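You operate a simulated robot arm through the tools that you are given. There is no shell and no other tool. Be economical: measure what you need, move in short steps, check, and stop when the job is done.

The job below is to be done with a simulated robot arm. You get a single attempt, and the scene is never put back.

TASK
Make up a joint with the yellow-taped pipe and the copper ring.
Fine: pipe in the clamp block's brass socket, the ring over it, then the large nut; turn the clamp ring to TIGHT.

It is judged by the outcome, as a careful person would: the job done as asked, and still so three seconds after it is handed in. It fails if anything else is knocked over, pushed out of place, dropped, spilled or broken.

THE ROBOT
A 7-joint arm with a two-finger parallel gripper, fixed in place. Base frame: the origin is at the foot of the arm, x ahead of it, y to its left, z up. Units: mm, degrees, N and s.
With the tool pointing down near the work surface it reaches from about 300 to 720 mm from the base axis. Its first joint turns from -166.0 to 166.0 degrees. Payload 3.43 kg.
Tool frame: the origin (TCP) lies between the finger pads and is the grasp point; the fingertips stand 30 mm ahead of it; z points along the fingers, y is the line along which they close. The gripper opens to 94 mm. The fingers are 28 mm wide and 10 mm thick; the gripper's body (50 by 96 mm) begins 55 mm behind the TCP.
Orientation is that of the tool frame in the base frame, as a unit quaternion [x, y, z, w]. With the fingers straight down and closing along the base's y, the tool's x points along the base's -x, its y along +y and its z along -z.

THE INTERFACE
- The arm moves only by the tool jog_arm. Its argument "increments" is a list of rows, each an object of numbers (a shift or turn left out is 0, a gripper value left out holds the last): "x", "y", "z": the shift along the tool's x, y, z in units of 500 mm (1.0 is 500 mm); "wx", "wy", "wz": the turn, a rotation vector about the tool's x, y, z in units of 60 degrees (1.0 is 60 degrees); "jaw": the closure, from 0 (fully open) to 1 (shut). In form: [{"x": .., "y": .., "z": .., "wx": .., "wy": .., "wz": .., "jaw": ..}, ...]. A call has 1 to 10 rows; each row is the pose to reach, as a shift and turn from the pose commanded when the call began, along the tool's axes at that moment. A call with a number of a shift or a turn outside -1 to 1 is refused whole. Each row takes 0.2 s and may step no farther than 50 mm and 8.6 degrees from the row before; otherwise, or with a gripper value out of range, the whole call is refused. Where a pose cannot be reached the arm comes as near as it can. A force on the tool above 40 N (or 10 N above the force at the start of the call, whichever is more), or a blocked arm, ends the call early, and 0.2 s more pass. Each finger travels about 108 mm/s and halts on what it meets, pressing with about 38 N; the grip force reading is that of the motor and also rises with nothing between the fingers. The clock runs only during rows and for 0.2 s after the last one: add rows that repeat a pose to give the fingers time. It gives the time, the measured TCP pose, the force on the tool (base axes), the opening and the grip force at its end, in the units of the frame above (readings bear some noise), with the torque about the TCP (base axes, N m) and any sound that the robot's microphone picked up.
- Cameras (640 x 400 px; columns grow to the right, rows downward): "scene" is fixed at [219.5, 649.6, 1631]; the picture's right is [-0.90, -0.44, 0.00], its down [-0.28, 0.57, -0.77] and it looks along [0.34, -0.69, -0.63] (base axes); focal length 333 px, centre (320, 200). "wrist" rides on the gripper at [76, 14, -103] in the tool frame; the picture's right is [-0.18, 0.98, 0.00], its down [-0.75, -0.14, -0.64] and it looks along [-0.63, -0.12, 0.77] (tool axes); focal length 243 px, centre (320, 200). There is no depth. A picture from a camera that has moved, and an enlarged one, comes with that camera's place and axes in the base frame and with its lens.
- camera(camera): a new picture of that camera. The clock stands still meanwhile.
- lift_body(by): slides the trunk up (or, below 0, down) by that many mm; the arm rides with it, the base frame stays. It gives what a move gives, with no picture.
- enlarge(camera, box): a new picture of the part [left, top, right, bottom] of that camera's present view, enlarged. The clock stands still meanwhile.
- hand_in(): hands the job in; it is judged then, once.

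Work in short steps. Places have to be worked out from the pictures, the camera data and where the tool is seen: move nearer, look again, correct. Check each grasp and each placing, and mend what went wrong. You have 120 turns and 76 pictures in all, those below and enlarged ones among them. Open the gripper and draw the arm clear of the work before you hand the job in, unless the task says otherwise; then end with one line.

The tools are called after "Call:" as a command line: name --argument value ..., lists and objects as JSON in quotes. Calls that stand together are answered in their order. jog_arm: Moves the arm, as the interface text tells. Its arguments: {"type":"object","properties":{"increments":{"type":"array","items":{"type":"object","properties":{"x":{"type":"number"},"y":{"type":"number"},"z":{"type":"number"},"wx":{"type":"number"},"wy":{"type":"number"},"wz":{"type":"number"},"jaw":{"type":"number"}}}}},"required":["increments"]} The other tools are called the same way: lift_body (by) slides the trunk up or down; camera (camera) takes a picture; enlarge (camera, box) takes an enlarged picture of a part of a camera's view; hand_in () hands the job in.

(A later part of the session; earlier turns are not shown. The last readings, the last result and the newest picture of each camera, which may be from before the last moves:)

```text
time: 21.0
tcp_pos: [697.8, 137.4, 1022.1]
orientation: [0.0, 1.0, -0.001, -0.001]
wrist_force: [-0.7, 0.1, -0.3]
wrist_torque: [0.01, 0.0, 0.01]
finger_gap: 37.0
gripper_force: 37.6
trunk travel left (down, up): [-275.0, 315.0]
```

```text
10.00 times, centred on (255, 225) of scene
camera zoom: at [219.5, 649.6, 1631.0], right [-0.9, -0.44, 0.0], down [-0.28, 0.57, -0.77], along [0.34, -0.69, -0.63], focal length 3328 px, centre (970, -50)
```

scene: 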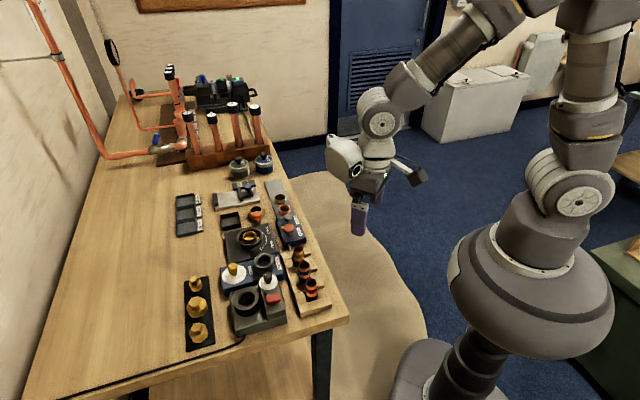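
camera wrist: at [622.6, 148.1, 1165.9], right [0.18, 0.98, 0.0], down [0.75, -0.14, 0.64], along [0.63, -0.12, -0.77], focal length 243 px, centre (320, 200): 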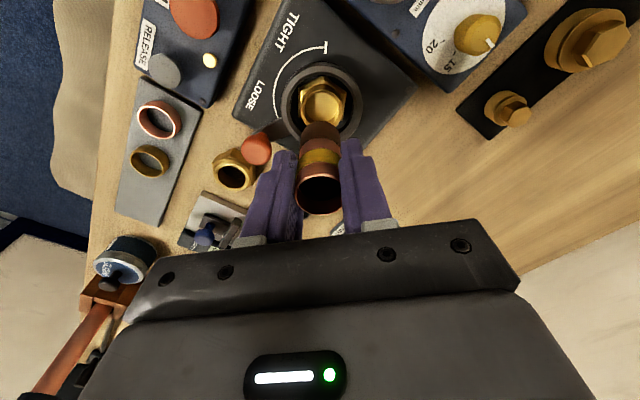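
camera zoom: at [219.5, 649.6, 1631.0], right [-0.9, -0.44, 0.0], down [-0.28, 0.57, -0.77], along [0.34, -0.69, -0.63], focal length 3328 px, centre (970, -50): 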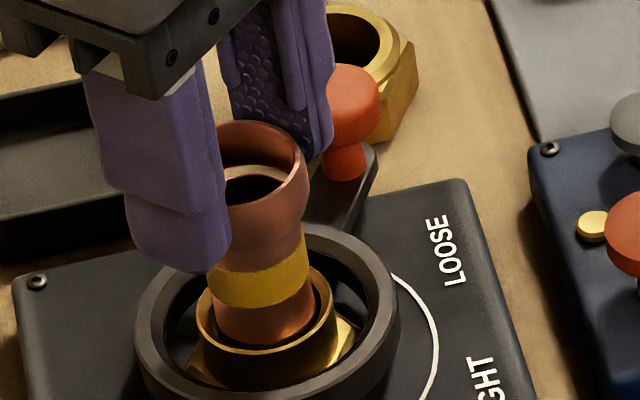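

The ring is now ~2 mm too far in +y; I correct (−2 y, −0.8 x) and continue down gently.

Call:
jog_arm --increments '[{"x": 0.0016, "y": -0.004}, {"x": 0.0016, "y": -0.004}, {"x": 0.0016, "y": -0.004, "z": 0.006}, {"x": 0.0016, "y": -0.004, "z": 0.012}]'

Call:
enlarge --camera "wrist" --box '[260, 100, 380, 220]'

Call:
enlarge --camera "scene" --box '[235, 205, 275, 245]'

```text
time: 22.0
tcp_pos: [698.0, 135.7, 1015.4]
orientation: [0.0, 1.0, 0.0, 0.001]
wrist_force: [0.4, 0.1, 0.0]
wrist_torque: [-0.01, -0.02, 0.0]
finger_gap: 36.6
gripper_force: 37.9
trunk travel left (down, up): [-275.0, 315.0]
```

```text
3.33 times, centred on (320, 160) of wrist
camera zoom: at [622.7, 150.4, 1117.3], right [0.18, 0.98, 0.0], down [0.75, -0.14, 0.64], along [0.63, -0.12, -0.77], focal length 809 px, centre (320, 333)
```

zoom: 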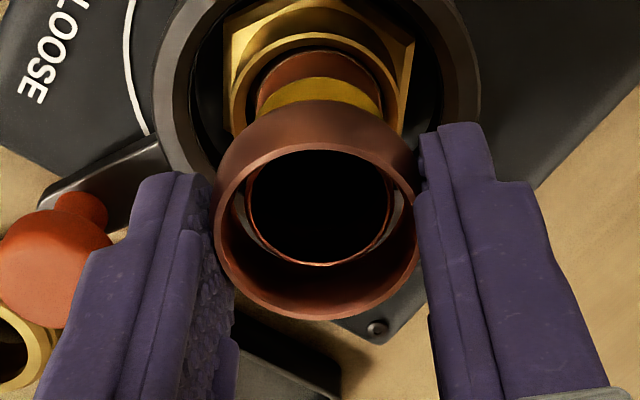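

```text
10.00 times, centred on (255, 225) of scene
camera zoom: at [219.5, 649.6, 1631.0], right [-0.9, -0.44, 0.0], down [-0.28, 0.57, -0.77], along [0.34, -0.69, -0.63], focal length 3328 px, centre (970, -50)
```

zoom: 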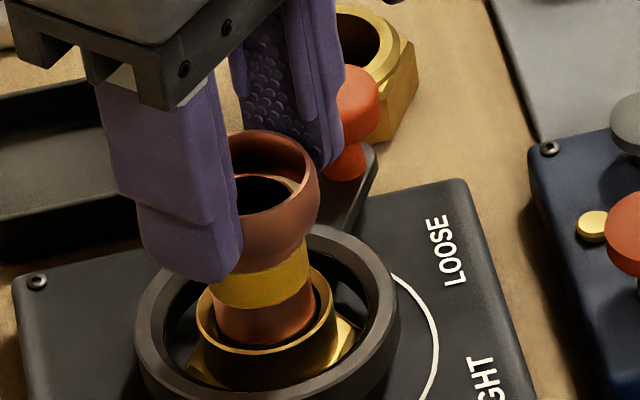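

The ring is now around the pipe. I continue down in small steps.

Call:
jog_arm --increments '[{"z": 0.01}, {"z": 0.02}, {"z": 0.03}, {"z": 0.04}]'

Call:
enlarge --camera "wrist" --box '[260, 100, 380, 220]'

```text
time: 23.0
tcp_pos: [697.5, 136.5, 996.4]
orientation: [0.0, 1.0, 0.0, 0.0]
wrist_force: [-0.2, -0.5, -0.9]
wrist_torque: [0.03, 0.0, 0.01]
finger_gap: 36.7
gripper_force: 37.9
trunk travel left (down, up): [-275.0, 315.0]
```

```text
3.33 times, centred on (320, 160) of wrist
camera zoom: at [622.8, 151.1, 1097.1], right [0.18, 0.98, 0.0], down [0.75, -0.14, 0.64], along [0.63, -0.12, -0.77], focal length 809 px, centre (320, 333)
```

zoom: 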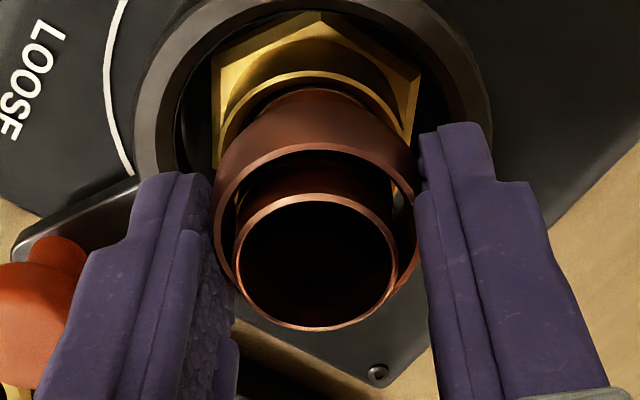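

Sliding freely. I lower 9 mm more, then open slightly so the ring drops onto the socket.

Call:
jog_arm --increments '[{"z": 0.008}, {"z": 0.016}, {"z": 0.02}, {"z": 0.02, "jaw": 0.55}, {"z": 0.02, "jaw": 0.5}, {"z": 0.02, "jaw": 0.5}]'

Call:
enlarge --camera "wrist" --box '[260, 100, 380, 220]'

Call:
enlarge --camera "scene" --box '[235, 205, 275, 245]'

```text
time: 24.4
tcp_pos: [698.3, 135.2, 985.1]
orientation: [0.0, 1.0, 0.0, 0.0]
wrist_force: [-0.2, -0.3, 0.2]
wrist_torque: [-0.03, 0.02, 0.0]
finger_gap: 47.0
gripper_force: 0.1
trunk travel left (down, up): [-275.0, 315.0]
```

```text
3.33 times, centred on (320, 160) of wrist
camera zoom: at [622.3, 150.8, 1087.1], right [0.18, 0.98, 0.0], down [0.75, -0.14, 0.64], along [0.63, -0.12, -0.77], focal length 809 px, centre (320, 333)
```

zoom: 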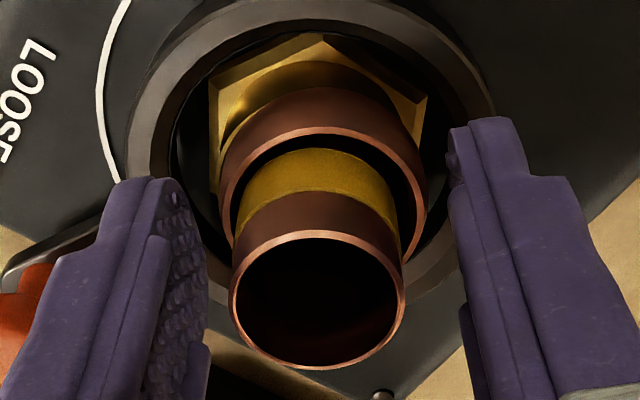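

```text
10.00 times, centred on (255, 225) of scene
camera zoom: at [219.5, 649.6, 1631.0], right [-0.9, -0.44, 0.0], down [-0.28, 0.57, -0.77], along [0.34, -0.69, -0.63], focal length 3328 px, centre (970, -50)
```

zoom: 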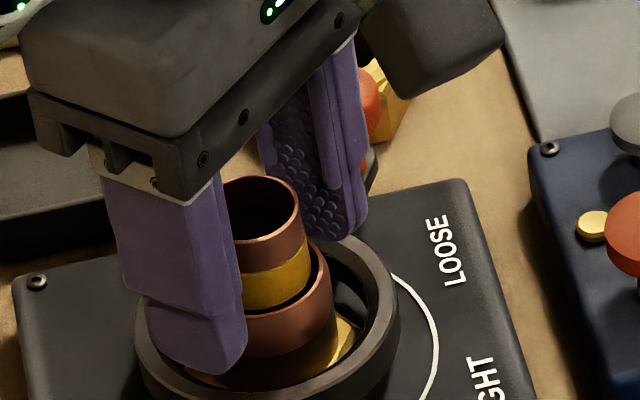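

The ring sits on the socket around the pipe. I retreat straight up and look at the nut.

Call:
jog_arm --increments '[{"z": -0.04}, {"z": -0.12}, {"z": -0.2}, {"z": -0.25}, {"z": -0.25, "y": -0.09}, {"z": -0.25, "y": -0.18}]'

Call:
enlarge --camera "wrist" --box '[240, 40, 440, 240]'

Call:
enlarge --camera "scene" --box '[220, 190, 290, 260]'

```text
time: 25.8
tcp_pos: [696.7, 46.9, 1110.4]
orientation: [0.0, 1.0, 0.0, 0.0]
wrist_force: [0.6, 0.1, -0.8]
wrist_torque: [0.0, 0.04, -0.04]
finger_gap: 47.0
gripper_force: 0.1
trunk travel left (down, up): [-275.0, 315.0]
```

```text
2.00 times, centred on (340, 140) of wrist
camera zoom: at [622.0, 60.6, 1212.8], right [0.18, 0.98, 0.0], down [0.75, -0.14, 0.64], along [0.63, -0.12, -0.77], focal length 485 px, centre (280, 320)
```

zoom: 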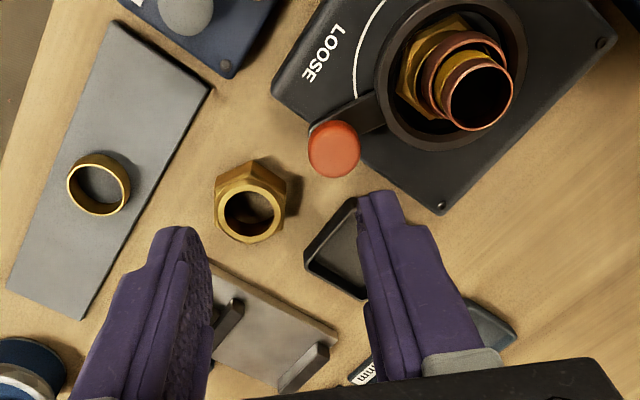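

```text
5.71 times, centred on (255, 225) of scene
camera zoom: at [219.5, 649.6, 1631.0], right [-0.9, -0.44, 0.0], down [-0.28, 0.57, -0.77], along [0.34, -0.69, -0.63], focal length 1902 px, centre (691, 57)
```

zoom: 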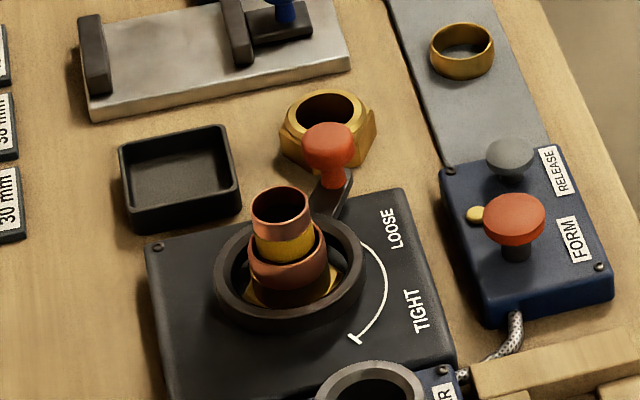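

The ring is seated. The nut is near (765,14), with flats facing about 10° off y. I move above it, rotate 10° and open the jaws.

Call:
jog_arm --increments '[{"x": -0.05, "y": -0.03, "jaw": 0.24}, {"x": -0.1, "y": -0.065, "wz": 0.06}, {"x": -0.135, "y": -0.065, "z": 0.05, "wz": 0.12}, {"x": -0.135, "y": -0.065, "z": 0.12, "wz": 0.177}, {"x": -0.135, "y": -0.065, "z": 0.18, "wz": 0.177}, {"x": -0.135, "y": -0.065, "z": 0.18, "wz": 0.177}]'

Call:
enlarge --camera "wrist" --box '[220, 40, 420, 240]'

```text
time: 27.2
tcp_pos: [732.7, 13.0, 1031.5]
orientation: [0.092, 0.996, 0.0, 0.0]
wrist_force: [-0.5, 0.4, -0.2]
wrist_torque: [0.01, 0.03, 0.01]
finger_gap: 71.2
gripper_force: 0.0
out of reach, approached as far as the arm can: row 2, 3, 4, 5, 6
trunk travel left (down, up): [-275.0, 315.0]
```

```text
2.00 times, centred on (320, 140) of wrist
camera zoom: at [662.2, 42.0, 1133.2], right [0.36, 0.93, 0.0], down [0.71, -0.28, 0.64], along [0.6, -0.23, -0.77], focal length 485 px, centre (320, 320)
```

zoom: 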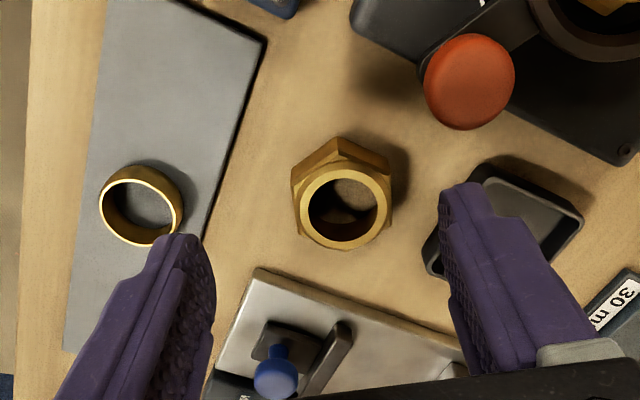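

The nut is beyond reach at this trunk height. I raise and retract the tool, then lower the trunk so the arm's shoulder comes nearer wrist height.

Call:
jog_arm --increments '[{"x": 0.06}, {"x": 0.12, "z": -0.05}, {"x": 0.12, "z": -0.14}, {"x": 0.12, "z": -0.23}, {"x": 0.12, "z": -0.32}, {"x": 0.12, "z": -0.32}]'

```text
time: 28.6
tcp_pos: [674.7, 24.3, 1191.9]
orientation: [0.092, 0.996, 0.0, 0.0]
wrist_force: [-0.1, -0.4, 0.2]
wrist_torque: [0.01, -0.01, 0.03]
finger_gap: 71.3
gripper_force: 0.0
trunk travel left (down, up): [-275.0, 315.0]
```

Now lower the trunk by 130 mm.

Call:
lift_body --by -130

```text
time: 30.2
tcp_pos: [675.0, 24.5, 1062.5]
orientation: [0.093, 0.996, 0.0, 0.0]
wrist_force: [0.4, 0.7, 0.9]
wrist_torque: [-0.01, 0.04, 0.0]
finger_gap: 71.3
gripper_force: 0.1
trunk travel left (down, up): [-145.0, 445.0]
```

Now try reaching over the nut again at z≈1020.

Call:
jog_arm --increments '[{"x": -0.08, "y": 0.005}, {"x": -0.15, "y": 0.01, "z": 0.02}, {"x": -0.177, "y": 0.0116, "z": 0.06}, {"x": -0.177, "y": 0.0116, "z": 0.08}, {"x": -0.177, "y": 0.0116, "z": 0.08}]'

Call:
enlarge --camera "wrist" --box '[260, 60, 380, 200]'

```text
time: 31.4
tcp_pos: [726.8, 16.5, 1026.6]
orientation: [0.092, 0.996, -0.001, 0.0]
wrist_force: [0.6, -0.4, -0.3]
wrist_torque: [0.01, 0.0, 0.01]
finger_gap: 71.1
gripper_force: 0.0
out of reach, approached as far as the arm can: row 2, 3, 4, 5
trunk travel left (down, up): [-145.0, 445.0]
```

```text
2.86 times, centred on (320, 130) of wrist
camera zoom: at [656.6, 45.5, 1128.6], right [0.36, 0.93, 0.0], down [0.71, -0.28, 0.64], along [0.6, -0.23, -0.77], focal length 693 px, centre (320, 400)
```

zoom: 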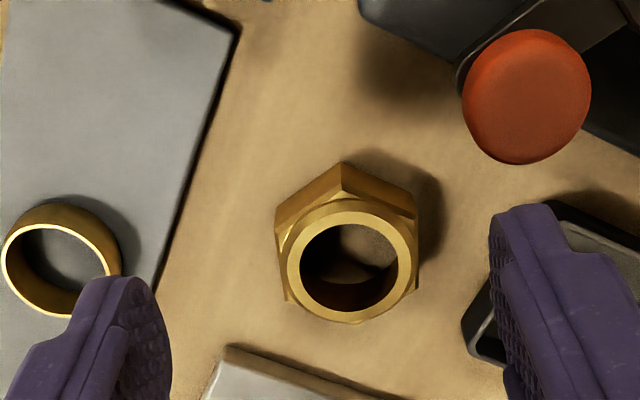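

Tool-down reach tops out around 733 mm at any trunk height, so I'll tilt the tool outward about its closing axis (keeps pads flush on the flats). First a 6° yaw to match the nut's flats (measured ≈ −16.5°).

Call:
jog_arm --increments '[{"wz": 0.1}, {"wz": 0.1}]'

Call:
jog_arm --increments '[{"wy": -0.1}, {"wy": -0.2}, {"wy": -0.2}]'

```text
time: 32.0
tcp_pos: [727.4, 16.9, 1027.1]
orientation: [0.145, 0.989, -0.001, 0.001]
wrist_force: [1.0, -0.2, -0.5]
wrist_torque: [0.02, 0.01, 0.02]
finger_gap: 71.3
gripper_force: 0.1
trunk travel left (down, up): [-145.0, 445.0]
```

```text
time: 32.8
tcp_pos: [726.8, 18.7, 1028.3]
orientation: [0.143, 0.984, -0.015, 0.103]
wrist_force: [0.4, -0.1, 0.0]
wrist_torque: [-0.02, 0.01, -0.05]
finger_gap: 71.5
gripper_force: 0.0
trunk travel left (down, up): [-145.0, 445.0]
```

Tilt is 12° outward. I move to a hover above the nut at (757,17,985) and look.

Call:
jog_arm --increments '[{"x": -0.02, "y": 0.007, "z": 0.05}, {"x": -0.0394, "y": 0.0138, "z": 0.096}, {"x": -0.0394, "y": 0.0138, "z": 0.096}]'

Call:
enlarge --camera "wrist" --box '[220, 60, 420, 240]'

Call:
enlarge --camera "scene" --box '[220, 180, 300, 250]'

```text
time: 33.6
tcp_pos: [757.7, 14.9, 984.2]
orientation: [0.144, 0.984, -0.014, 0.104]
wrist_force: [0.1, 0.8, -0.7]
wrist_torque: [-0.02, -0.02, -0.05]
finger_gap: 71.0
gripper_force: 0.1
trunk travel left (down, up): [-145.0, 445.0]
```

```text
2.22 times, centred on (320, 150) of wrist
camera zoom: at [671.3, 56.5, 1068.0], right [0.45, 0.89, 0.04], down [0.54, -0.31, 0.78], along [0.71, -0.34, -0.62], focal length 539 px, centre (320, 311)
```

zoom: 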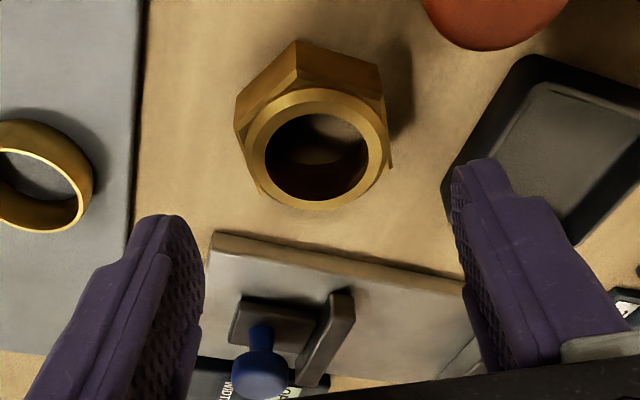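

```text
5.71 times, centred on (260, 215) of scene
camera zoom: at [219.5, 649.6, 1631.0], right [-0.9, -0.44, 0.0], down [-0.28, 0.57, -0.77], along [0.34, -0.69, -0.63], focal length 1902 px, centre (663, 114)
```

zoom: 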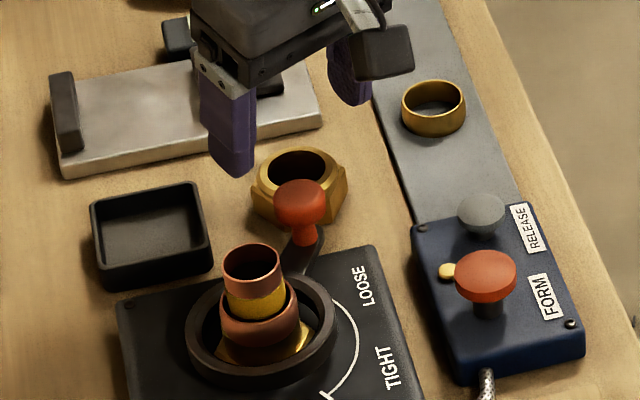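

Nut centre ≈ (763,14.5). I narrow the opening to ~58 mm to clear the tray and descend.

Call:
jog_arm --increments '[{"x": 0.006, "y": 0.0022, "z": 0.03, "jaw": 0.383}, {"x": 0.012, "y": 0.0022, "z": 0.055}, {"x": 0.0175, "y": 0.0022, "z": 0.077}, {"x": 0.0189, "y": 0.0022, "z": 0.084}, {"x": 0.0189, "y": 0.0022, "z": 0.084}]'

Call:
enlarge --camera "wrist" --box '[220, 60, 420, 240]'

Call:
enlarge --camera "scene" --box '[230, 190, 290, 240]'

```text
time: 34.8
tcp_pos: [756.6, 15.8, 941.0]
orientation: [0.144, 0.984, -0.015, 0.104]
wrist_force: [0.0, 0.5, 0.4]
wrist_torque: [0.02, 0.01, 0.05]
finger_gap: 57.9
gripper_force: 0.1
trunk travel left (down, up): [-145.0, 445.0]
```

```text
2.22 times, centred on (320, 150) of wrist
camera zoom: at [670.1, 57.9, 1025.1], right [0.45, 0.89, 0.04], down [0.54, -0.31, 0.78], along [0.71, -0.34, -0.62], focal length 539 px, centre (320, 311)
```

zoom: 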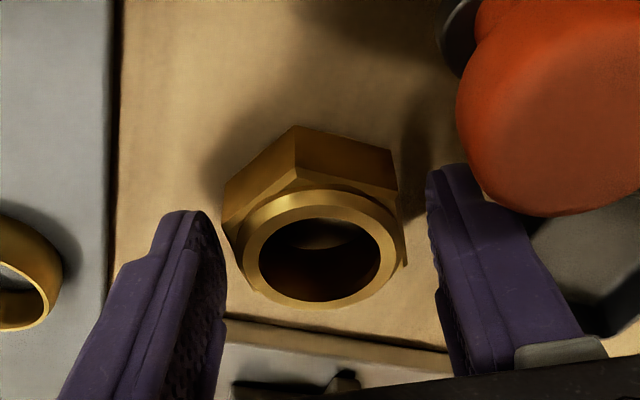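

```text
8.00 times, centred on (260, 215) of scene
camera zoom: at [219.5, 649.6, 1631.0], right [-0.9, -0.44, 0.0], down [-0.28, 0.57, -0.77], along [0.34, -0.69, -0.63], focal length 2662 px, centre (800, 80)
```

zoom: 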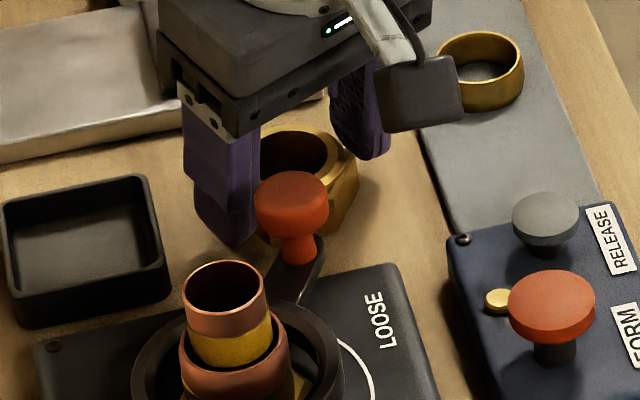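

Nut sits between the fingers, clear of the knob. I close.

Call:
jog_arm --increments '[{"z": 0.004}, {"z": 0.004, "jaw": 0.5}, {"z": 0.004, "jaw": 0.65}, {"z": 0.004, "jaw": 0.65}]'

Call:
enlarge --camera "wrist" --box '[220, 60, 420, 240]'

```text
time: 35.8
tcp_pos: [756.4, 15.7, 939.7]
orientation: [0.144, 0.984, -0.015, 0.102]
wrist_force: [0.2, 0.7, 0.4]
wrist_torque: [0.01, 0.0, -0.04]
finger_gap: 49.0
gripper_force: 38.0
trunk travel left (down, up): [-145.0, 445.0]
```

```text
2.22 times, centred on (320, 150) of wrist
camera zoom: at [670.4, 57.7, 1023.2], right [0.45, 0.89, 0.04], down [0.54, -0.31, 0.78], along [0.71, -0.34, -0.62], focal length 539 px, centre (320, 311)
```

zoom: 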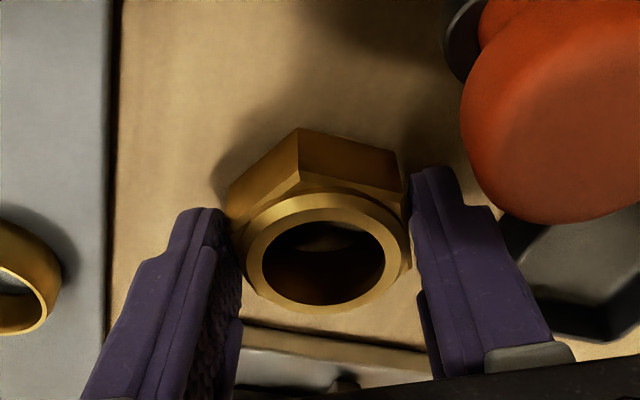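

Gripped at 49 mm across flats. I lift straight up 120 mm.

Call:
jog_arm --increments '[{"x": -0.006, "z": -0.028, "jaw": 0.75}, {"x": -0.0207, "z": -0.0977}, {"x": -0.0352, "z": -0.166}, {"x": -0.0497, "z": -0.2345}, {"x": -0.0497, "z": -0.2345}]'

Call:
camera --camera "wrist"

```text
time: 37.0
tcp_pos: [756.8, 16.6, 1058.0]
orientation: [0.143, 0.984, -0.015, 0.103]
wrist_force: [-0.3, 0.6, -0.7]
wrist_torque: [0.02, 0.04, 0.0]
finger_gap: 49.1
gripper_force: 38.1
trunk travel left (down, up): [-145.0, 445.0]
```

```text
17 pictures are left
camera wrist: at [670.7, 57.7, 1142.2], right [0.45, 0.89, 0.04], down [0.54, -0.31, 0.78], along [0.71, -0.34, -0.62], focal length 243 px, centre (320, 200)
```

wrist: 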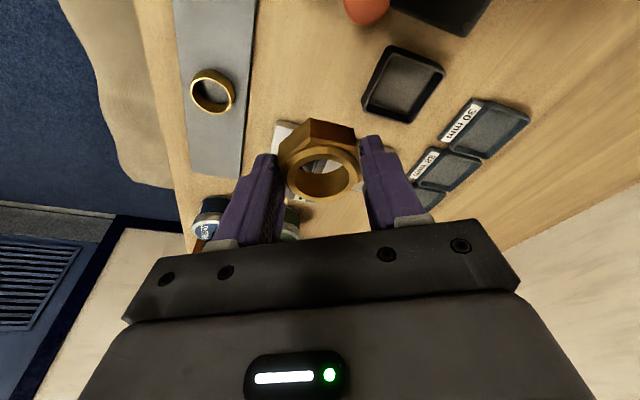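

The nut is securely held. I carry it over the pipe, aiming the nut axis at about (698.5,135.7), and compare in both views.

Call:
jog_arm --increments '[{"x": 0.048, "y": 0.0488, "z": -0.006}, {"x": 0.096, "y": 0.0976, "z": -0.012}, {"x": 0.144, "y": 0.1464, "z": -0.018}, {"x": 0.1924, "y": 0.1952, "z": -0.0244}, {"x": 0.1924, "y": 0.1952, "z": -0.0244}]'

Call:
enlarge --camera "wrist" --box '[250, 60, 390, 220]'

Call:
enlarge --camera "scene" --box '[230, 195, 280, 245]'

```text
time: 38.2
tcp_pos: [692.7, 138.6, 1049.2]
orientation: [0.144, 0.984, -0.016, 0.103]
wrist_force: [0.3, -0.1, -0.8]
wrist_torque: [-0.03, -0.02, -0.03]
finger_gap: 49.1
gripper_force: 37.9
trunk travel left (down, up): [-145.0, 445.0]
```

```text
2.50 times, centred on (320, 140) of wrist
camera zoom: at [605.7, 179.9, 1133.2], right [0.45, 0.89, 0.04], down [0.54, -0.31, 0.78], along [0.71, -0.34, -0.62], focal length 606 px, centre (320, 350)
```

zoom: 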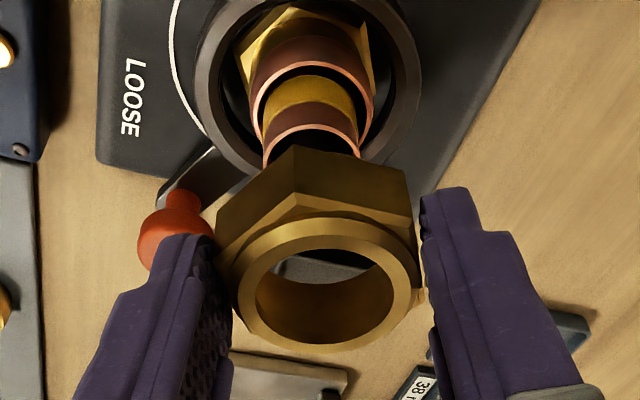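

```text
8.00 times, centred on (255, 220) of scene
camera zoom: at [219.5, 649.6, 1631.0], right [-0.9, -0.44, 0.0], down [-0.28, 0.57, -0.77], along [0.34, -0.69, -0.63], focal length 2662 px, centre (840, 40)
```

zoom: 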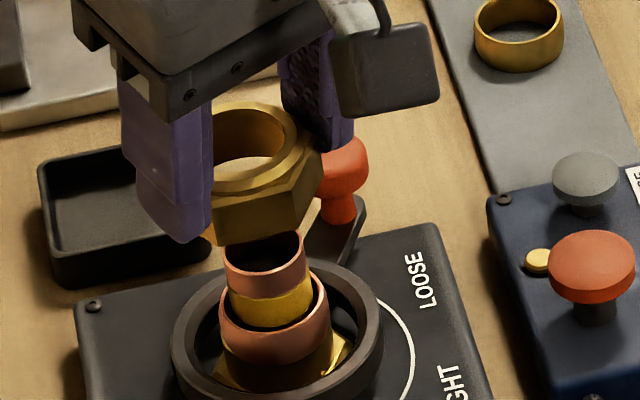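

Views are nearly aligned; I apply a small correction and come down to just above the pipe top before judging again.

Call:
jog_arm --increments '[{"x": 0.0037, "y": -0.0015, "z": 0.014}, {"x": 0.0074, "y": -0.0015, "z": 0.027}, {"x": 0.0074, "y": -0.0015, "z": 0.027}]'

Call:
enlarge --camera "wrist" --box '[260, 80, 380, 220]'

Call:
enlarge --camera "scene" --box '[235, 205, 275, 245]'

```text
time: 39.0
tcp_pos: [690.7, 137.9, 1036.6]
orientation: [0.143, 0.984, -0.016, 0.103]
wrist_force: [-0.3, 0.5, -2.1]
wrist_torque: [0.0, 0.03, 0.0]
finger_gap: 48.6
gripper_force: 37.9
trunk travel left (down, up): [-145.0, 445.0]
```

```text
2.86 times, centred on (320, 150) of wrist
camera zoom: at [604.4, 179.4, 1120.1], right [0.45, 0.89, 0.04], down [0.54, -0.31, 0.78], along [0.71, -0.34, -0.62], focal length 693 px, centre (320, 343)
```

zoom: 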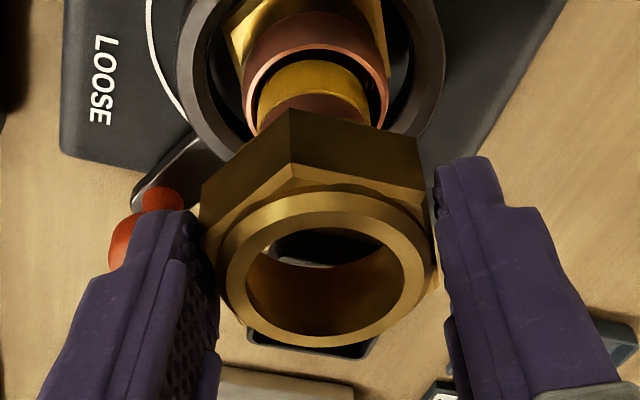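

```text
10.00 times, centred on (255, 225) of scene
camera zoom: at [219.5, 649.6, 1631.0], right [-0.9, -0.44, 0.0], down [-0.28, 0.57, -0.77], along [0.34, -0.69, -0.63], focal length 3328 px, centre (970, -50)
```

zoom: 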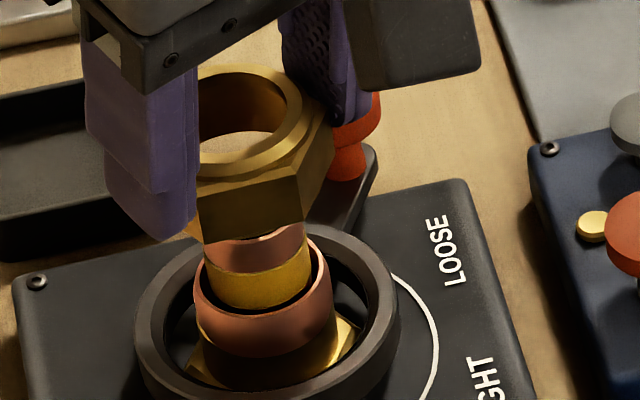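

Geometry from both views says the nut should shift about (−2.1,+0.5) mm. I apply that and lower 11 mm gently.

Call:
jog_arm --increments '[{"x": 0.0042, "z": -0.0009}, {"x": 0.0042, "z": -0.0009}, {"x": 0.0059, "z": 0.0069}, {"x": 0.0075, "z": 0.0147}, {"x": 0.0088, "z": 0.0206}]'

Call:
enlarge --camera "wrist" --box '[260, 80, 380, 220]'

```text
time: 40.2
tcp_pos: [689.4, 138.6, 1026.7]
orientation: [0.144, 0.984, -0.015, 0.104]
wrist_force: [0.4, -0.1, -0.6]
wrist_torque: [-0.02, 0.02, 0.0]
finger_gap: 48.8
gripper_force: 38.1
trunk travel left (down, up): [-145.0, 445.0]
```

```text
2.86 times, centred on (320, 150) of wrist
camera zoom: at [602.7, 180.0, 1109.3], right [0.45, 0.89, 0.04], down [0.54, -0.31, 0.78], along [0.71, -0.34, -0.62], focal length 693 px, centre (320, 343)
```

zoom: 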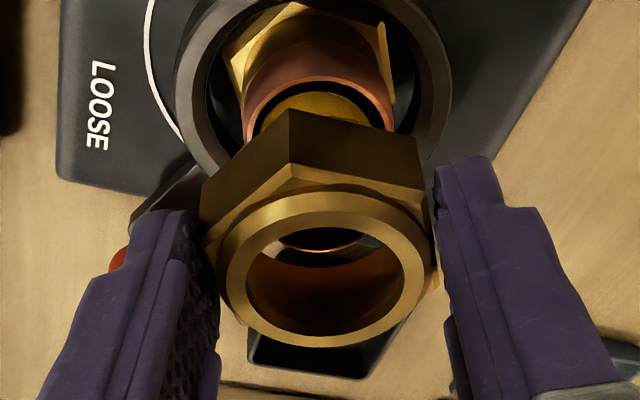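

The pipe rim is now visible through the nut's bore and the centres agree to within ~1 mm. I continue down in small steps.

Call:
jog_arm --increments '[{"x": 0.0012, "z": 0.0059}, {"x": 0.0025, "z": 0.0117}, {"x": 0.0037, "z": 0.0176}, {"x": 0.005, "z": 0.0234}]'

Call:
enlarge --camera "wrist" --box '[260, 80, 380, 220]'

```text
time: 41.2
tcp_pos: [689.4, 139.0, 1014.4]
orientation: [0.143, 0.984, -0.015, 0.103]
wrist_force: [0.2, 0.5, -1.0]
wrist_torque: [0.0, 0.0, -0.03]
finger_gap: 48.8
gripper_force: 37.9
trunk travel left (down, up): [-145.0, 445.0]
```

```text
2.86 times, centred on (320, 150) of wrist
camera zoom: at [602.5, 180.3, 1097.4], right [0.45, 0.89, 0.04], down [0.54, -0.31, 0.78], along [0.71, -0.34, -0.62], focal length 693 px, centre (320, 343)
```

zoom: 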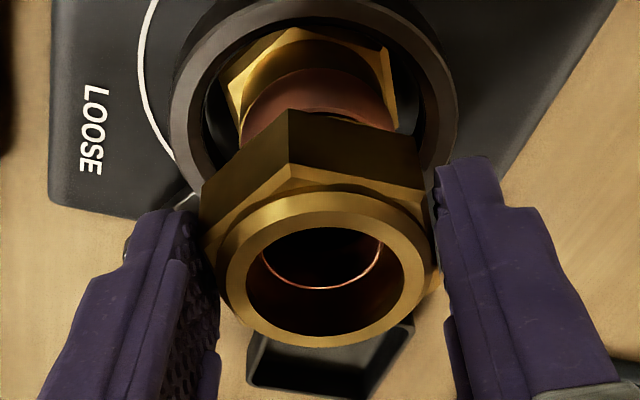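

Pipe is inside the nut, well centred. I keep lowering in 3 mm steps, watching the force.

Call:
jog_arm --increments '[{"x": 0.0012, "z": 0.0059}, {"x": 0.0025, "z": 0.0117}, {"x": 0.0037, "z": 0.0176}, {"x": 0.005, "z": 0.0234}]'

```text
time: 42.2
tcp_pos: [689.0, 138.2, 1001.3]
orientation: [0.143, 0.984, -0.015, 0.103]
wrist_force: [-0.4, 0.1, -2.1]
wrist_torque: [0.01, 0.01, -0.01]
finger_gap: 48.7
gripper_force: 38.3
trunk travel left (down, up): [-145.0, 445.0]
```

Call:
enlarge --camera "wrist" --box '[260, 80, 380, 220]'

Call:
enlarge --camera "scene" --box '[235, 205, 275, 245]'

```text
2.86 times, centred on (320, 150) of wrist
camera zoom: at [602.4, 179.4, 1084.9], right [0.45, 0.89, 0.04], down [0.54, -0.31, 0.78], along [0.71, -0.34, -0.62], focal length 693 px, centre (320, 343)
```

zoom: 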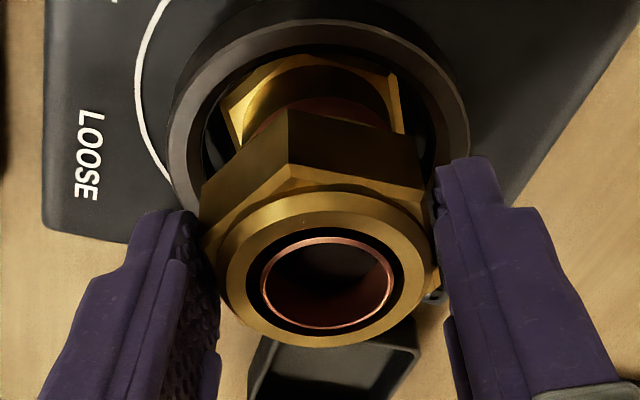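

```text
10.00 times, centred on (255, 225) of scene
camera zoom: at [219.5, 649.6, 1631.0], right [-0.9, -0.44, 0.0], down [-0.28, 0.57, -0.77], along [0.34, -0.69, -0.63], focal length 3328 px, centre (970, -50)
```

zoom: 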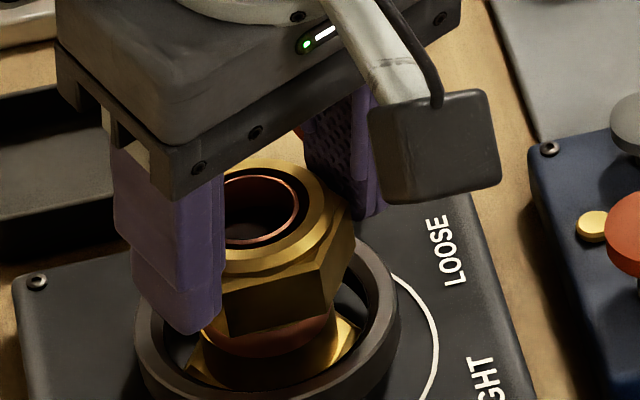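

Nut is threading over the ring nicely. Continue down gently until contact.

Call:
jog_arm --increments '[{"x": 0.0008, "z": 0.0039}, {"x": 0.0017, "z": 0.0078}, {"x": 0.0025, "z": 0.0117}, {"x": 0.0033, "z": 0.0156}]'

```text
time: 43.2
tcp_pos: [689.2, 138.2, 994.8]
orientation: [0.144, 0.984, -0.015, 0.103]
wrist_force: [-0.9, 0.3, -0.9]
wrist_torque: [0.0, 0.01, 0.02]
finger_gap: 48.7
gripper_force: 37.8
trunk travel left (down, up): [-145.0, 445.0]
```

No contact yet (nut bottom ≈ z 957). Down another 8 mm.

Call:
jog_arm --increments '[{"x": 0.0008, "z": 0.0039}, {"x": 0.0017, "z": 0.0078}, {"x": 0.0025, "z": 0.0117}, {"x": 0.0033, "z": 0.0156}]'

```text
time: 44.2
tcp_pos: [691.1, 138.2, 986.8]
orientation: [0.143, 0.984, -0.015, 0.103]
wrist_force: [0.1, -0.2, -0.7]
wrist_torque: [-0.01, -0.01, -0.02]
finger_gap: 48.6
gripper_force: 38.0
trunk travel left (down, up): [-145.0, 445.0]
```

Still free; another 5 mm with finer steps.

Call:
jog_arm --increments '[{"x": 0.0006, "z": 0.003}, {"x": 0.0012, "z": 0.006}, {"x": 0.0018, "z": 0.0088}, {"x": 0.0018, "z": 0.0088}]'

Call:
enlarge --camera "scene" --box '[235, 205, 275, 245]'

```text
time: 45.2
tcp_pos: [689.7, 137.7, 982.0]
orientation: [0.143, 0.984, -0.016, 0.104]
wrist_force: [0.9, 0.9, -1.0]
wrist_torque: [0.0, 0.02, 0.02]
finger_gap: 48.6
gripper_force: 37.7
trunk travel left (down, up): [-145.0, 445.0]
```

```text
10.00 times, centred on (255, 225) of scene
camera zoom: at [219.5, 649.6, 1631.0], right [-0.9, -0.44, 0.0], down [-0.28, 0.57, -0.77], along [0.34, -0.69, -0.63], focal length 3328 px, centre (970, -50)
```

zoom: 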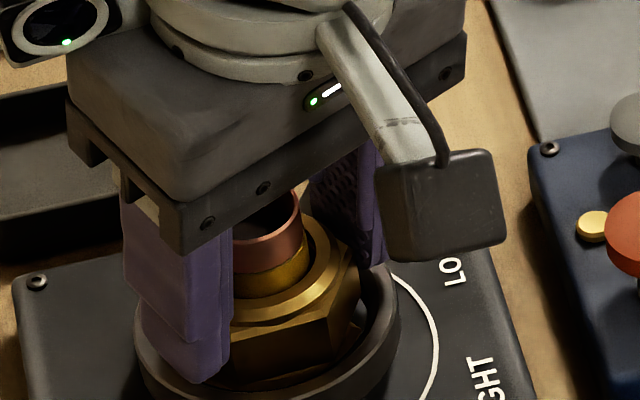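

The nut is nearly seated around the ring. I release with a small opening so it settles, then rise.

Call:
jog_arm --increments '[{"jaw": 0.45}, {"jaw": 0.4}, {"jaw": 0.4}]'

Call:
jog_arm --increments '[{"x": -0.006, "z": -0.029}, {"x": -0.0207, "z": -0.0977}, {"x": -0.0352, "z": -0.166}, {"x": -0.0497, "z": -0.2345}]'

Call:
camera --camera "wrist"

```text
time: 46.0
tcp_pos: [689.9, 138.6, 982.1]
orientation: [0.143, 0.984, -0.015, 0.104]
wrist_force: [-0.5, -0.4, 0.3]
wrist_torque: [0.02, -0.04, -0.02]
finger_gap: 56.5
gripper_force: 0.1
trunk travel left (down, up): [-145.0, 445.0]
```

```text
time: 47.0
tcp_pos: [686.4, 137.9, 1101.3]
orientation: [0.143, 0.984, -0.015, 0.104]
wrist_force: [-0.1, 0.4, 0.0]
wrist_torque: [0.0, -0.02, 0.02]
finger_gap: 56.3
gripper_force: 0.2
trunk travel left (down, up): [-145.0, 445.0]
```

```text
7 pictures are left
camera wrist: at [600.2, 179.5, 1185.5], right [0.45, 0.89, 0.04], down [0.54, -0.31, 0.78], along [0.71, -0.34, -0.62], focal length 243 px, centre (320, 200)
```

wrist: 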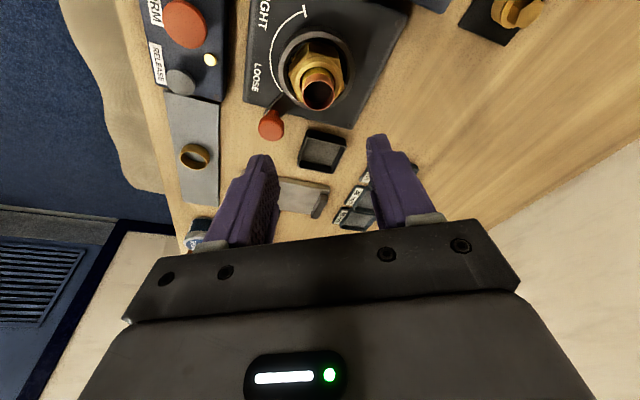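

The nut is on. I take one enlarged scene view to check seating and the lever geometry.

Call:
enlarge --camera "scene" --box '[225, 200, 285, 250]'

```text
8.00 times, centred on (255, 225) of scene
camera zoom: at [219.5, 649.6, 1631.0], right [-0.9, -0.44, 0.0], down [-0.28, 0.57, -0.77], along [0.34, -0.69, -0.63], focal length 2662 px, centre (840, 0)
```

zoom: 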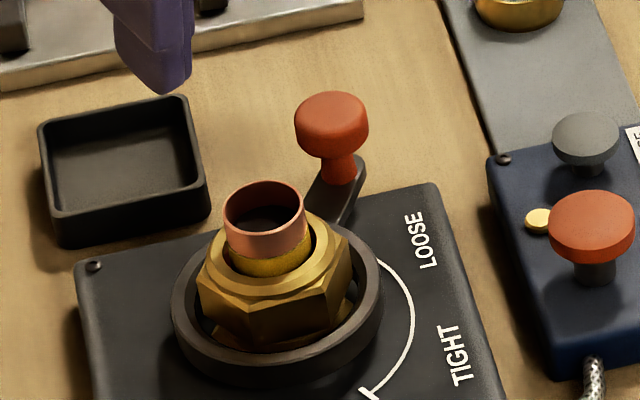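

The nut is seated square. Next the clamp lever: its knob is near (718.5,69.5), to be swept clockwise (seen from above) about 115–120° to the TIGHT tick. I straighten the tool to vertical first.

Call:
jog_arm --increments '[{"wy": 0.1, "jaw": 0.4}, {"wy": 0.2}, {"wy": 0.2}]'

```text
time: 47.8
tcp_pos: [687.5, 138.1, 1102.6]
orientation: [0.144, 0.99, 0.0, -0.001]
wrist_force: [0.7, 0.1, -0.1]
wrist_torque: [0.03, 0.01, 0.0]
finger_gap: 56.4
gripper_force: 0.1
trunk travel left (down, up): [-145.0, 445.0]
```

Now move above the knob and look.

Call:
jog_arm --increments '[{"x": -0.045, "y": -0.055, "z": 0.02}, {"x": -0.0985, "y": -0.114, "z": 0.05}, {"x": -0.0985, "y": -0.114, "z": 0.12}, {"x": -0.0985, "y": -0.114, "z": 0.175}, {"x": -0.0985, "y": -0.114, "z": 0.175}]'

Call:
enlarge --camera "wrist" --box '[230, 0, 480, 220]'

```text
time: 49.0
tcp_pos: [719.6, 71.2, 1015.3]
orientation: [0.144, 0.99, 0.0, 0.001]
wrist_force: [-0.5, -0.2, 0.1]
wrist_torque: [-0.01, 0.03, 0.02]
finger_gap: 56.4
gripper_force: 0.0
out of reach, approached as far as the arm can: row 2
trunk travel left (down, up): [-145.0, 445.0]
```

```text
1.82 times, centred on (355, 110) of wrist
camera zoom: at [651.9, 106.2, 1116.2], right [0.46, 0.89, 0.0], down [0.68, -0.35, 0.64], along [0.57, -0.29, -0.77], focal length 441 px, centre (256, 364)
```

zoom: 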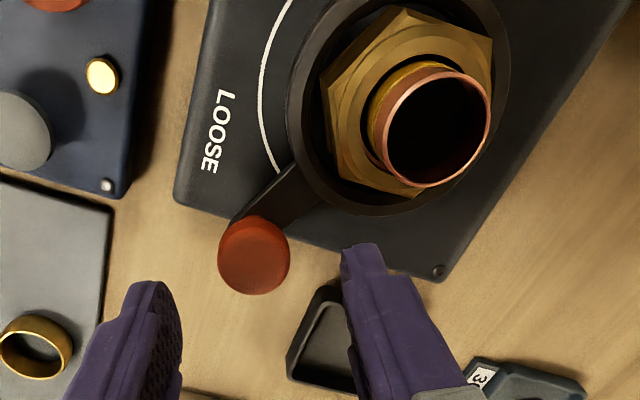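

Knob top ≈ (718.3,72,965), diameter ≈ 27 mm; pivot ≈ (696.5,136.4). I descend and grip the cap.

Call:
jog_arm --increments '[{"x": 0.003, "y": 0.0008, "z": 0.04}, {"x": 0.003, "y": 0.0008, "z": 0.0706}, {"x": 0.003, "y": 0.0008, "z": 0.0706, "jaw": 0.6}, {"x": 0.003, "y": 0.0008, "z": 0.0706, "jaw": 0.78}, {"x": 0.003, "y": 0.0008, "z": 0.0706, "jaw": 0.78}]'

```text
time: 50.2
tcp_pos: [718.1, 70.0, 979.8]
orientation: [0.145, 0.989, 0.0, 0.0]
wrist_force: [-1.1, -1.3, -0.6]
wrist_torque: [-0.15, -0.44, -0.04]
finger_gap: 26.3
gripper_force: 44.9
trunk travel left (down, up): [-145.0, 445.0]
```

Knob gripped (26.3 mm). I test the first 16° of the sweep, clockwise.

Call:
jog_arm --increments '[{"x": 0.0084, "y": -0.005}, {"x": 0.0169, "y": -0.01}, {"x": 0.026, "y": -0.014}, {"x": 0.0349, "y": -0.0175}]'

```text
time: 51.2
tcp_pos: [699.4, 69.6, 978.4]
orientation: [0.145, 0.99, -0.001, 0.001]
wrist_force: [7.5, 7.9, 4.1]
wrist_torque: [0.2, 0.2, -0.4]
finger_gap: 26.4
gripper_force: 45.3
trunk travel left (down, up): [-145.0, 445.0]
```

The lever moves; the measured path suggests a radius of ~67 mm. I continue the arc with that.

Call:
jog_arm --increments '[{"x": 0.0195, "y": 0.0003}, {"x": 0.0382, "y": -0.002}, {"x": 0.057, "y": -0.0015}, {"x": 0.0756, "y": 0.0015}, {"x": 0.0934, "y": 0.0073}]'

```text
time: 52.4
tcp_pos: [653.5, 83.1, 978.1]
orientation: [0.145, 0.989, -0.001, -0.001]
wrist_force: [0.8, -7.5, 6.4]
wrist_torque: [-0.4, -0.26, -0.33]
finger_gap: 26.3
gripper_force: 45.1
trunk travel left (down, up): [-145.0, 445.0]
```

Following well (r ≈ 68). I continue to about −176°, short of the tick.

Call:
jog_arm --increments '[{"x": 0.0177, "y": 0.0068}, {"x": 0.0335, "y": 0.0172}, {"x": 0.0477, "y": 0.0298}, {"x": 0.0601, "y": 0.0441}, {"x": 0.0703, "y": 0.0603}, {"x": 0.0782, "y": 0.0776}]'

Call:
enlarge --camera "scene" --box '[220, 200, 300, 270]'

```text
time: 53.5
tcp_pos: [626.2, 111.0, 978.6]
orientation: [0.147, 0.989, -0.003, -0.005]
wrist_force: [-18.7, -12.1, 12.3]
wrist_torque: [-0.72, 0.29, -0.45]
finger_gap: 26.3
gripper_force: 45.0
trunk travel left (down, up): [-145.0, 445.0]
stopped in row 5: the force on the tool passed its limit at 45 N (the readings are from after the stop); the commanded pose is now the measured one
```

```text
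5.71 times, centred on (260, 235) of scene
camera zoom: at [219.5, 649.6, 1631.0], right [-0.9, -0.44, 0.0], down [-0.28, 0.57, -0.77], along [0.34, -0.69, -0.63], focal length 1902 px, centre (663, 0)
```

zoom: 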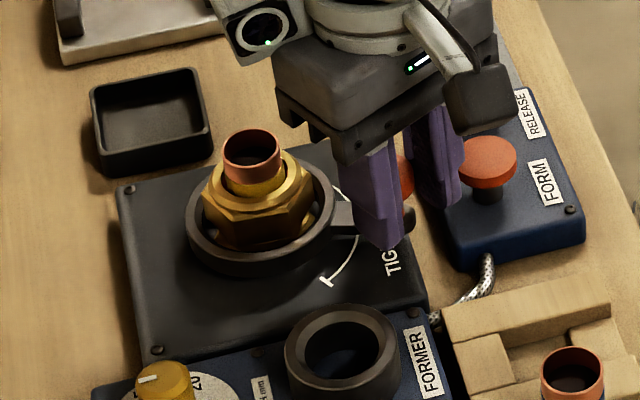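

The sweep stopped at ~−160° on force; the knob seems to have slid toward the pad edge. I release, rise a little and look to re-grip it centred.

Call:
jog_arm --increments '[{"jaw": 0.55}, {"jaw": 0.45}, {"jaw": 0.45, "z": -0.04}, {"jaw": 0.45, "z": -0.09}]'

Call:
enlarge --camera "wrist" --box '[230, 30, 470, 230]'

```text
time: 54.5
tcp_pos: [629.0, 113.3, 1022.6]
orientation: [0.145, 0.989, -0.002, -0.005]
wrist_force: [-0.7, -0.5, -0.2]
wrist_torque: [0.03, 0.0, 0.01]
finger_gap: 51.5
gripper_force: 0.0
trunk travel left (down, up): [-145.0, 445.0]
```

```text
2.00 times, centred on (350, 130) of wrist
camera zoom: at [562.7, 150.3, 1124.4], right [0.46, 0.89, -0.01], down [0.69, -0.35, 0.64], along [0.56, -0.3, -0.77], focal length 485 px, centre (260, 340)
```

zoom: 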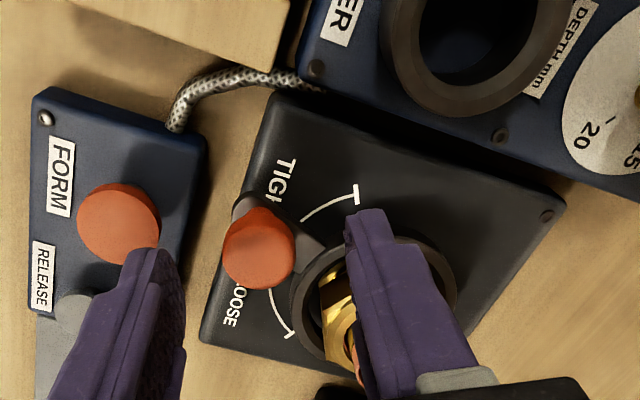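

The knob is actually at (643,106), ~152° around; it had squeezed out of the pads because the true pivot is nearer (702,135) with r≈66. I re-centre over it and yaw so the fingers close tangentially.

Call:
jog_arm --increments '[{"x": -0.011, "y": -0.002, "wz": -0.12, "jaw": 0.54}, {"x": -0.022, "y": -0.0045, "wz": -0.24}, {"x": -0.032, "y": -0.0065, "wz": -0.35}, {"x": -0.032, "y": -0.0065, "wz": -0.35}]'

```text
time: 55.5
tcp_pos: [643.9, 107.1, 1022.0]
orientation: [-0.038, 0.999, -0.003, -0.006]
wrist_force: [-0.6, 0.6, 0.2]
wrist_torque: [-0.01, 0.02, 0.01]
finger_gap: 43.1
gripper_force: 0.1
trunk travel left (down, up): [-145.0, 445.0]
```

Descend and grip.

Call:
jog_arm --increments '[{"y": -0.002, "z": 0.045}, {"y": -0.002, "z": 0.086}, {"y": -0.002, "z": 0.086, "jaw": 0.7}, {"y": -0.002, "z": 0.086, "jaw": 0.78}, {"y": -0.002, "z": 0.086, "jaw": 0.78}]'

```text
time: 56.7
tcp_pos: [642.9, 105.9, 977.2]
orientation: [-0.038, 0.999, -0.001, -0.006]
wrist_force: [0.3, 0.0, -2.0]
wrist_torque: [0.02, -0.44, 0.05]
finger_gap: 26.3
gripper_force: 44.8
trunk travel left (down, up): [-145.0, 445.0]
```

Gripped and centred. I sweep on about 24°.

Call:
jog_arm --increments '[{"x": 0.0044, "y": 0.0134}, {"x": 0.0074, "y": 0.0268}, {"x": 0.0091, "y": 0.0404}, {"x": 0.0093, "y": 0.0542}]'

```text
time: 57.7
tcp_pos: [636.5, 130.5, 976.8]
orientation: [-0.037, 0.999, 0.0, -0.004]
wrist_force: [-2.3, -7.1, 0.1]
wrist_torque: [-0.13, 0.09, -0.34]
finger_gap: 26.2
gripper_force: 45.4
trunk travel left (down, up): [-145.0, 445.0]
```

Resistance is low. I continue to about −194°, near the tick.

Call:
jog_arm --increments '[{"x": -0.0014, "y": 0.0137}, {"x": -0.0041, "y": 0.0272}, {"x": -0.0068, "y": 0.036}, {"x": -0.0068, "y": 0.036}]'

```text
time: 58.7
tcp_pos: [639.4, 149.8, 977.4]
orientation: [-0.039, 0.999, -0.001, -0.005]
wrist_force: [-0.3, -3.9, -0.2]
wrist_torque: [0.03, -0.18, -0.23]
finger_gap: 26.5
gripper_force: 45.1
trunk travel left (down, up): [-145.0, 445.0]
```

I check the lever against the TIGHT tick.

Call:
enlarge --camera "scene" --box '[225, 205, 295, 265]'

```text
6.67 times, centred on (260, 235) of scene
camera zoom: at [219.5, 649.6, 1631.0], right [-0.9, -0.44, 0.0], down [-0.28, 0.57, -0.77], along [0.34, -0.69, -0.63], focal length 2218 px, centre (720, -33)
```

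zoom: 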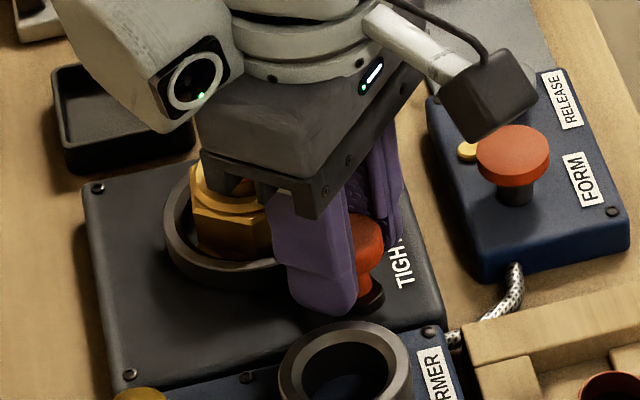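

The lever now covers the tick. I push a few degrees more to feel for the end stop.

Call:
jog_arm --increments '[{"x": -0.002, "y": 0.0055}, {"x": -0.004, "y": 0.0107}, {"x": -0.004, "y": 0.0107}]'

```text
time: 59.5
tcp_pos: [639.4, 152.0, 978.0]
orientation: [-0.037, 0.999, -0.002, -0.007]
wrist_force: [-11.9, -18.5, -4.5]
wrist_torque: [-0.55, 0.43, -0.06]
finger_gap: 26.3
gripper_force: 45.2
trunk travel left (down, up): [-145.0, 445.0]
```

The force jumped and motion stopped: end stop reached at TIGHT. I release, rise and verify.

Call:
jog_arm --increments '[{"jaw": 0.65}, {"jaw": 0.56}, {"jaw": 0.56}, {"jaw": 0.56, "z": -0.05}, {"jaw": 0.56, "z": -0.13}, {"jaw": 0.56, "z": -0.21}, {"jaw": 0.56, "z": -0.26, "x": 0.06}, {"jaw": 0.56, "z": -0.26, "x": 0.15}, {"jaw": 0.56, "z": -0.26, "x": 0.24}, {"jaw": 0.3, "z": -0.26, "x": 0.3}]'

Call:
enlarge --camera "scene" --box '[215, 190, 305, 270]'

```text
time: 61.7
tcp_pos: [491.6, 143.7, 1107.4]
orientation: [-0.038, 0.999, -0.002, -0.006]
wrist_force: [-0.3, 0.7, -0.5]
wrist_torque: [-0.03, -0.02, 0.02]
finger_gap: 65.9
gripper_force: 0.0
trunk travel left (down, up): [-145.0, 445.0]
```

```text
5.00 times, centred on (260, 230) of scene
camera zoom: at [219.5, 649.6, 1631.0], right [-0.9, -0.44, 0.0], down [-0.28, 0.57, -0.77], along [0.34, -0.69, -0.63], focal length 1664 px, centre (620, 50)
```

zoom: 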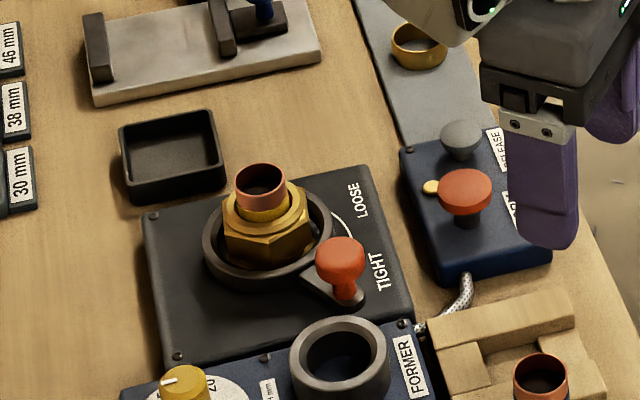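

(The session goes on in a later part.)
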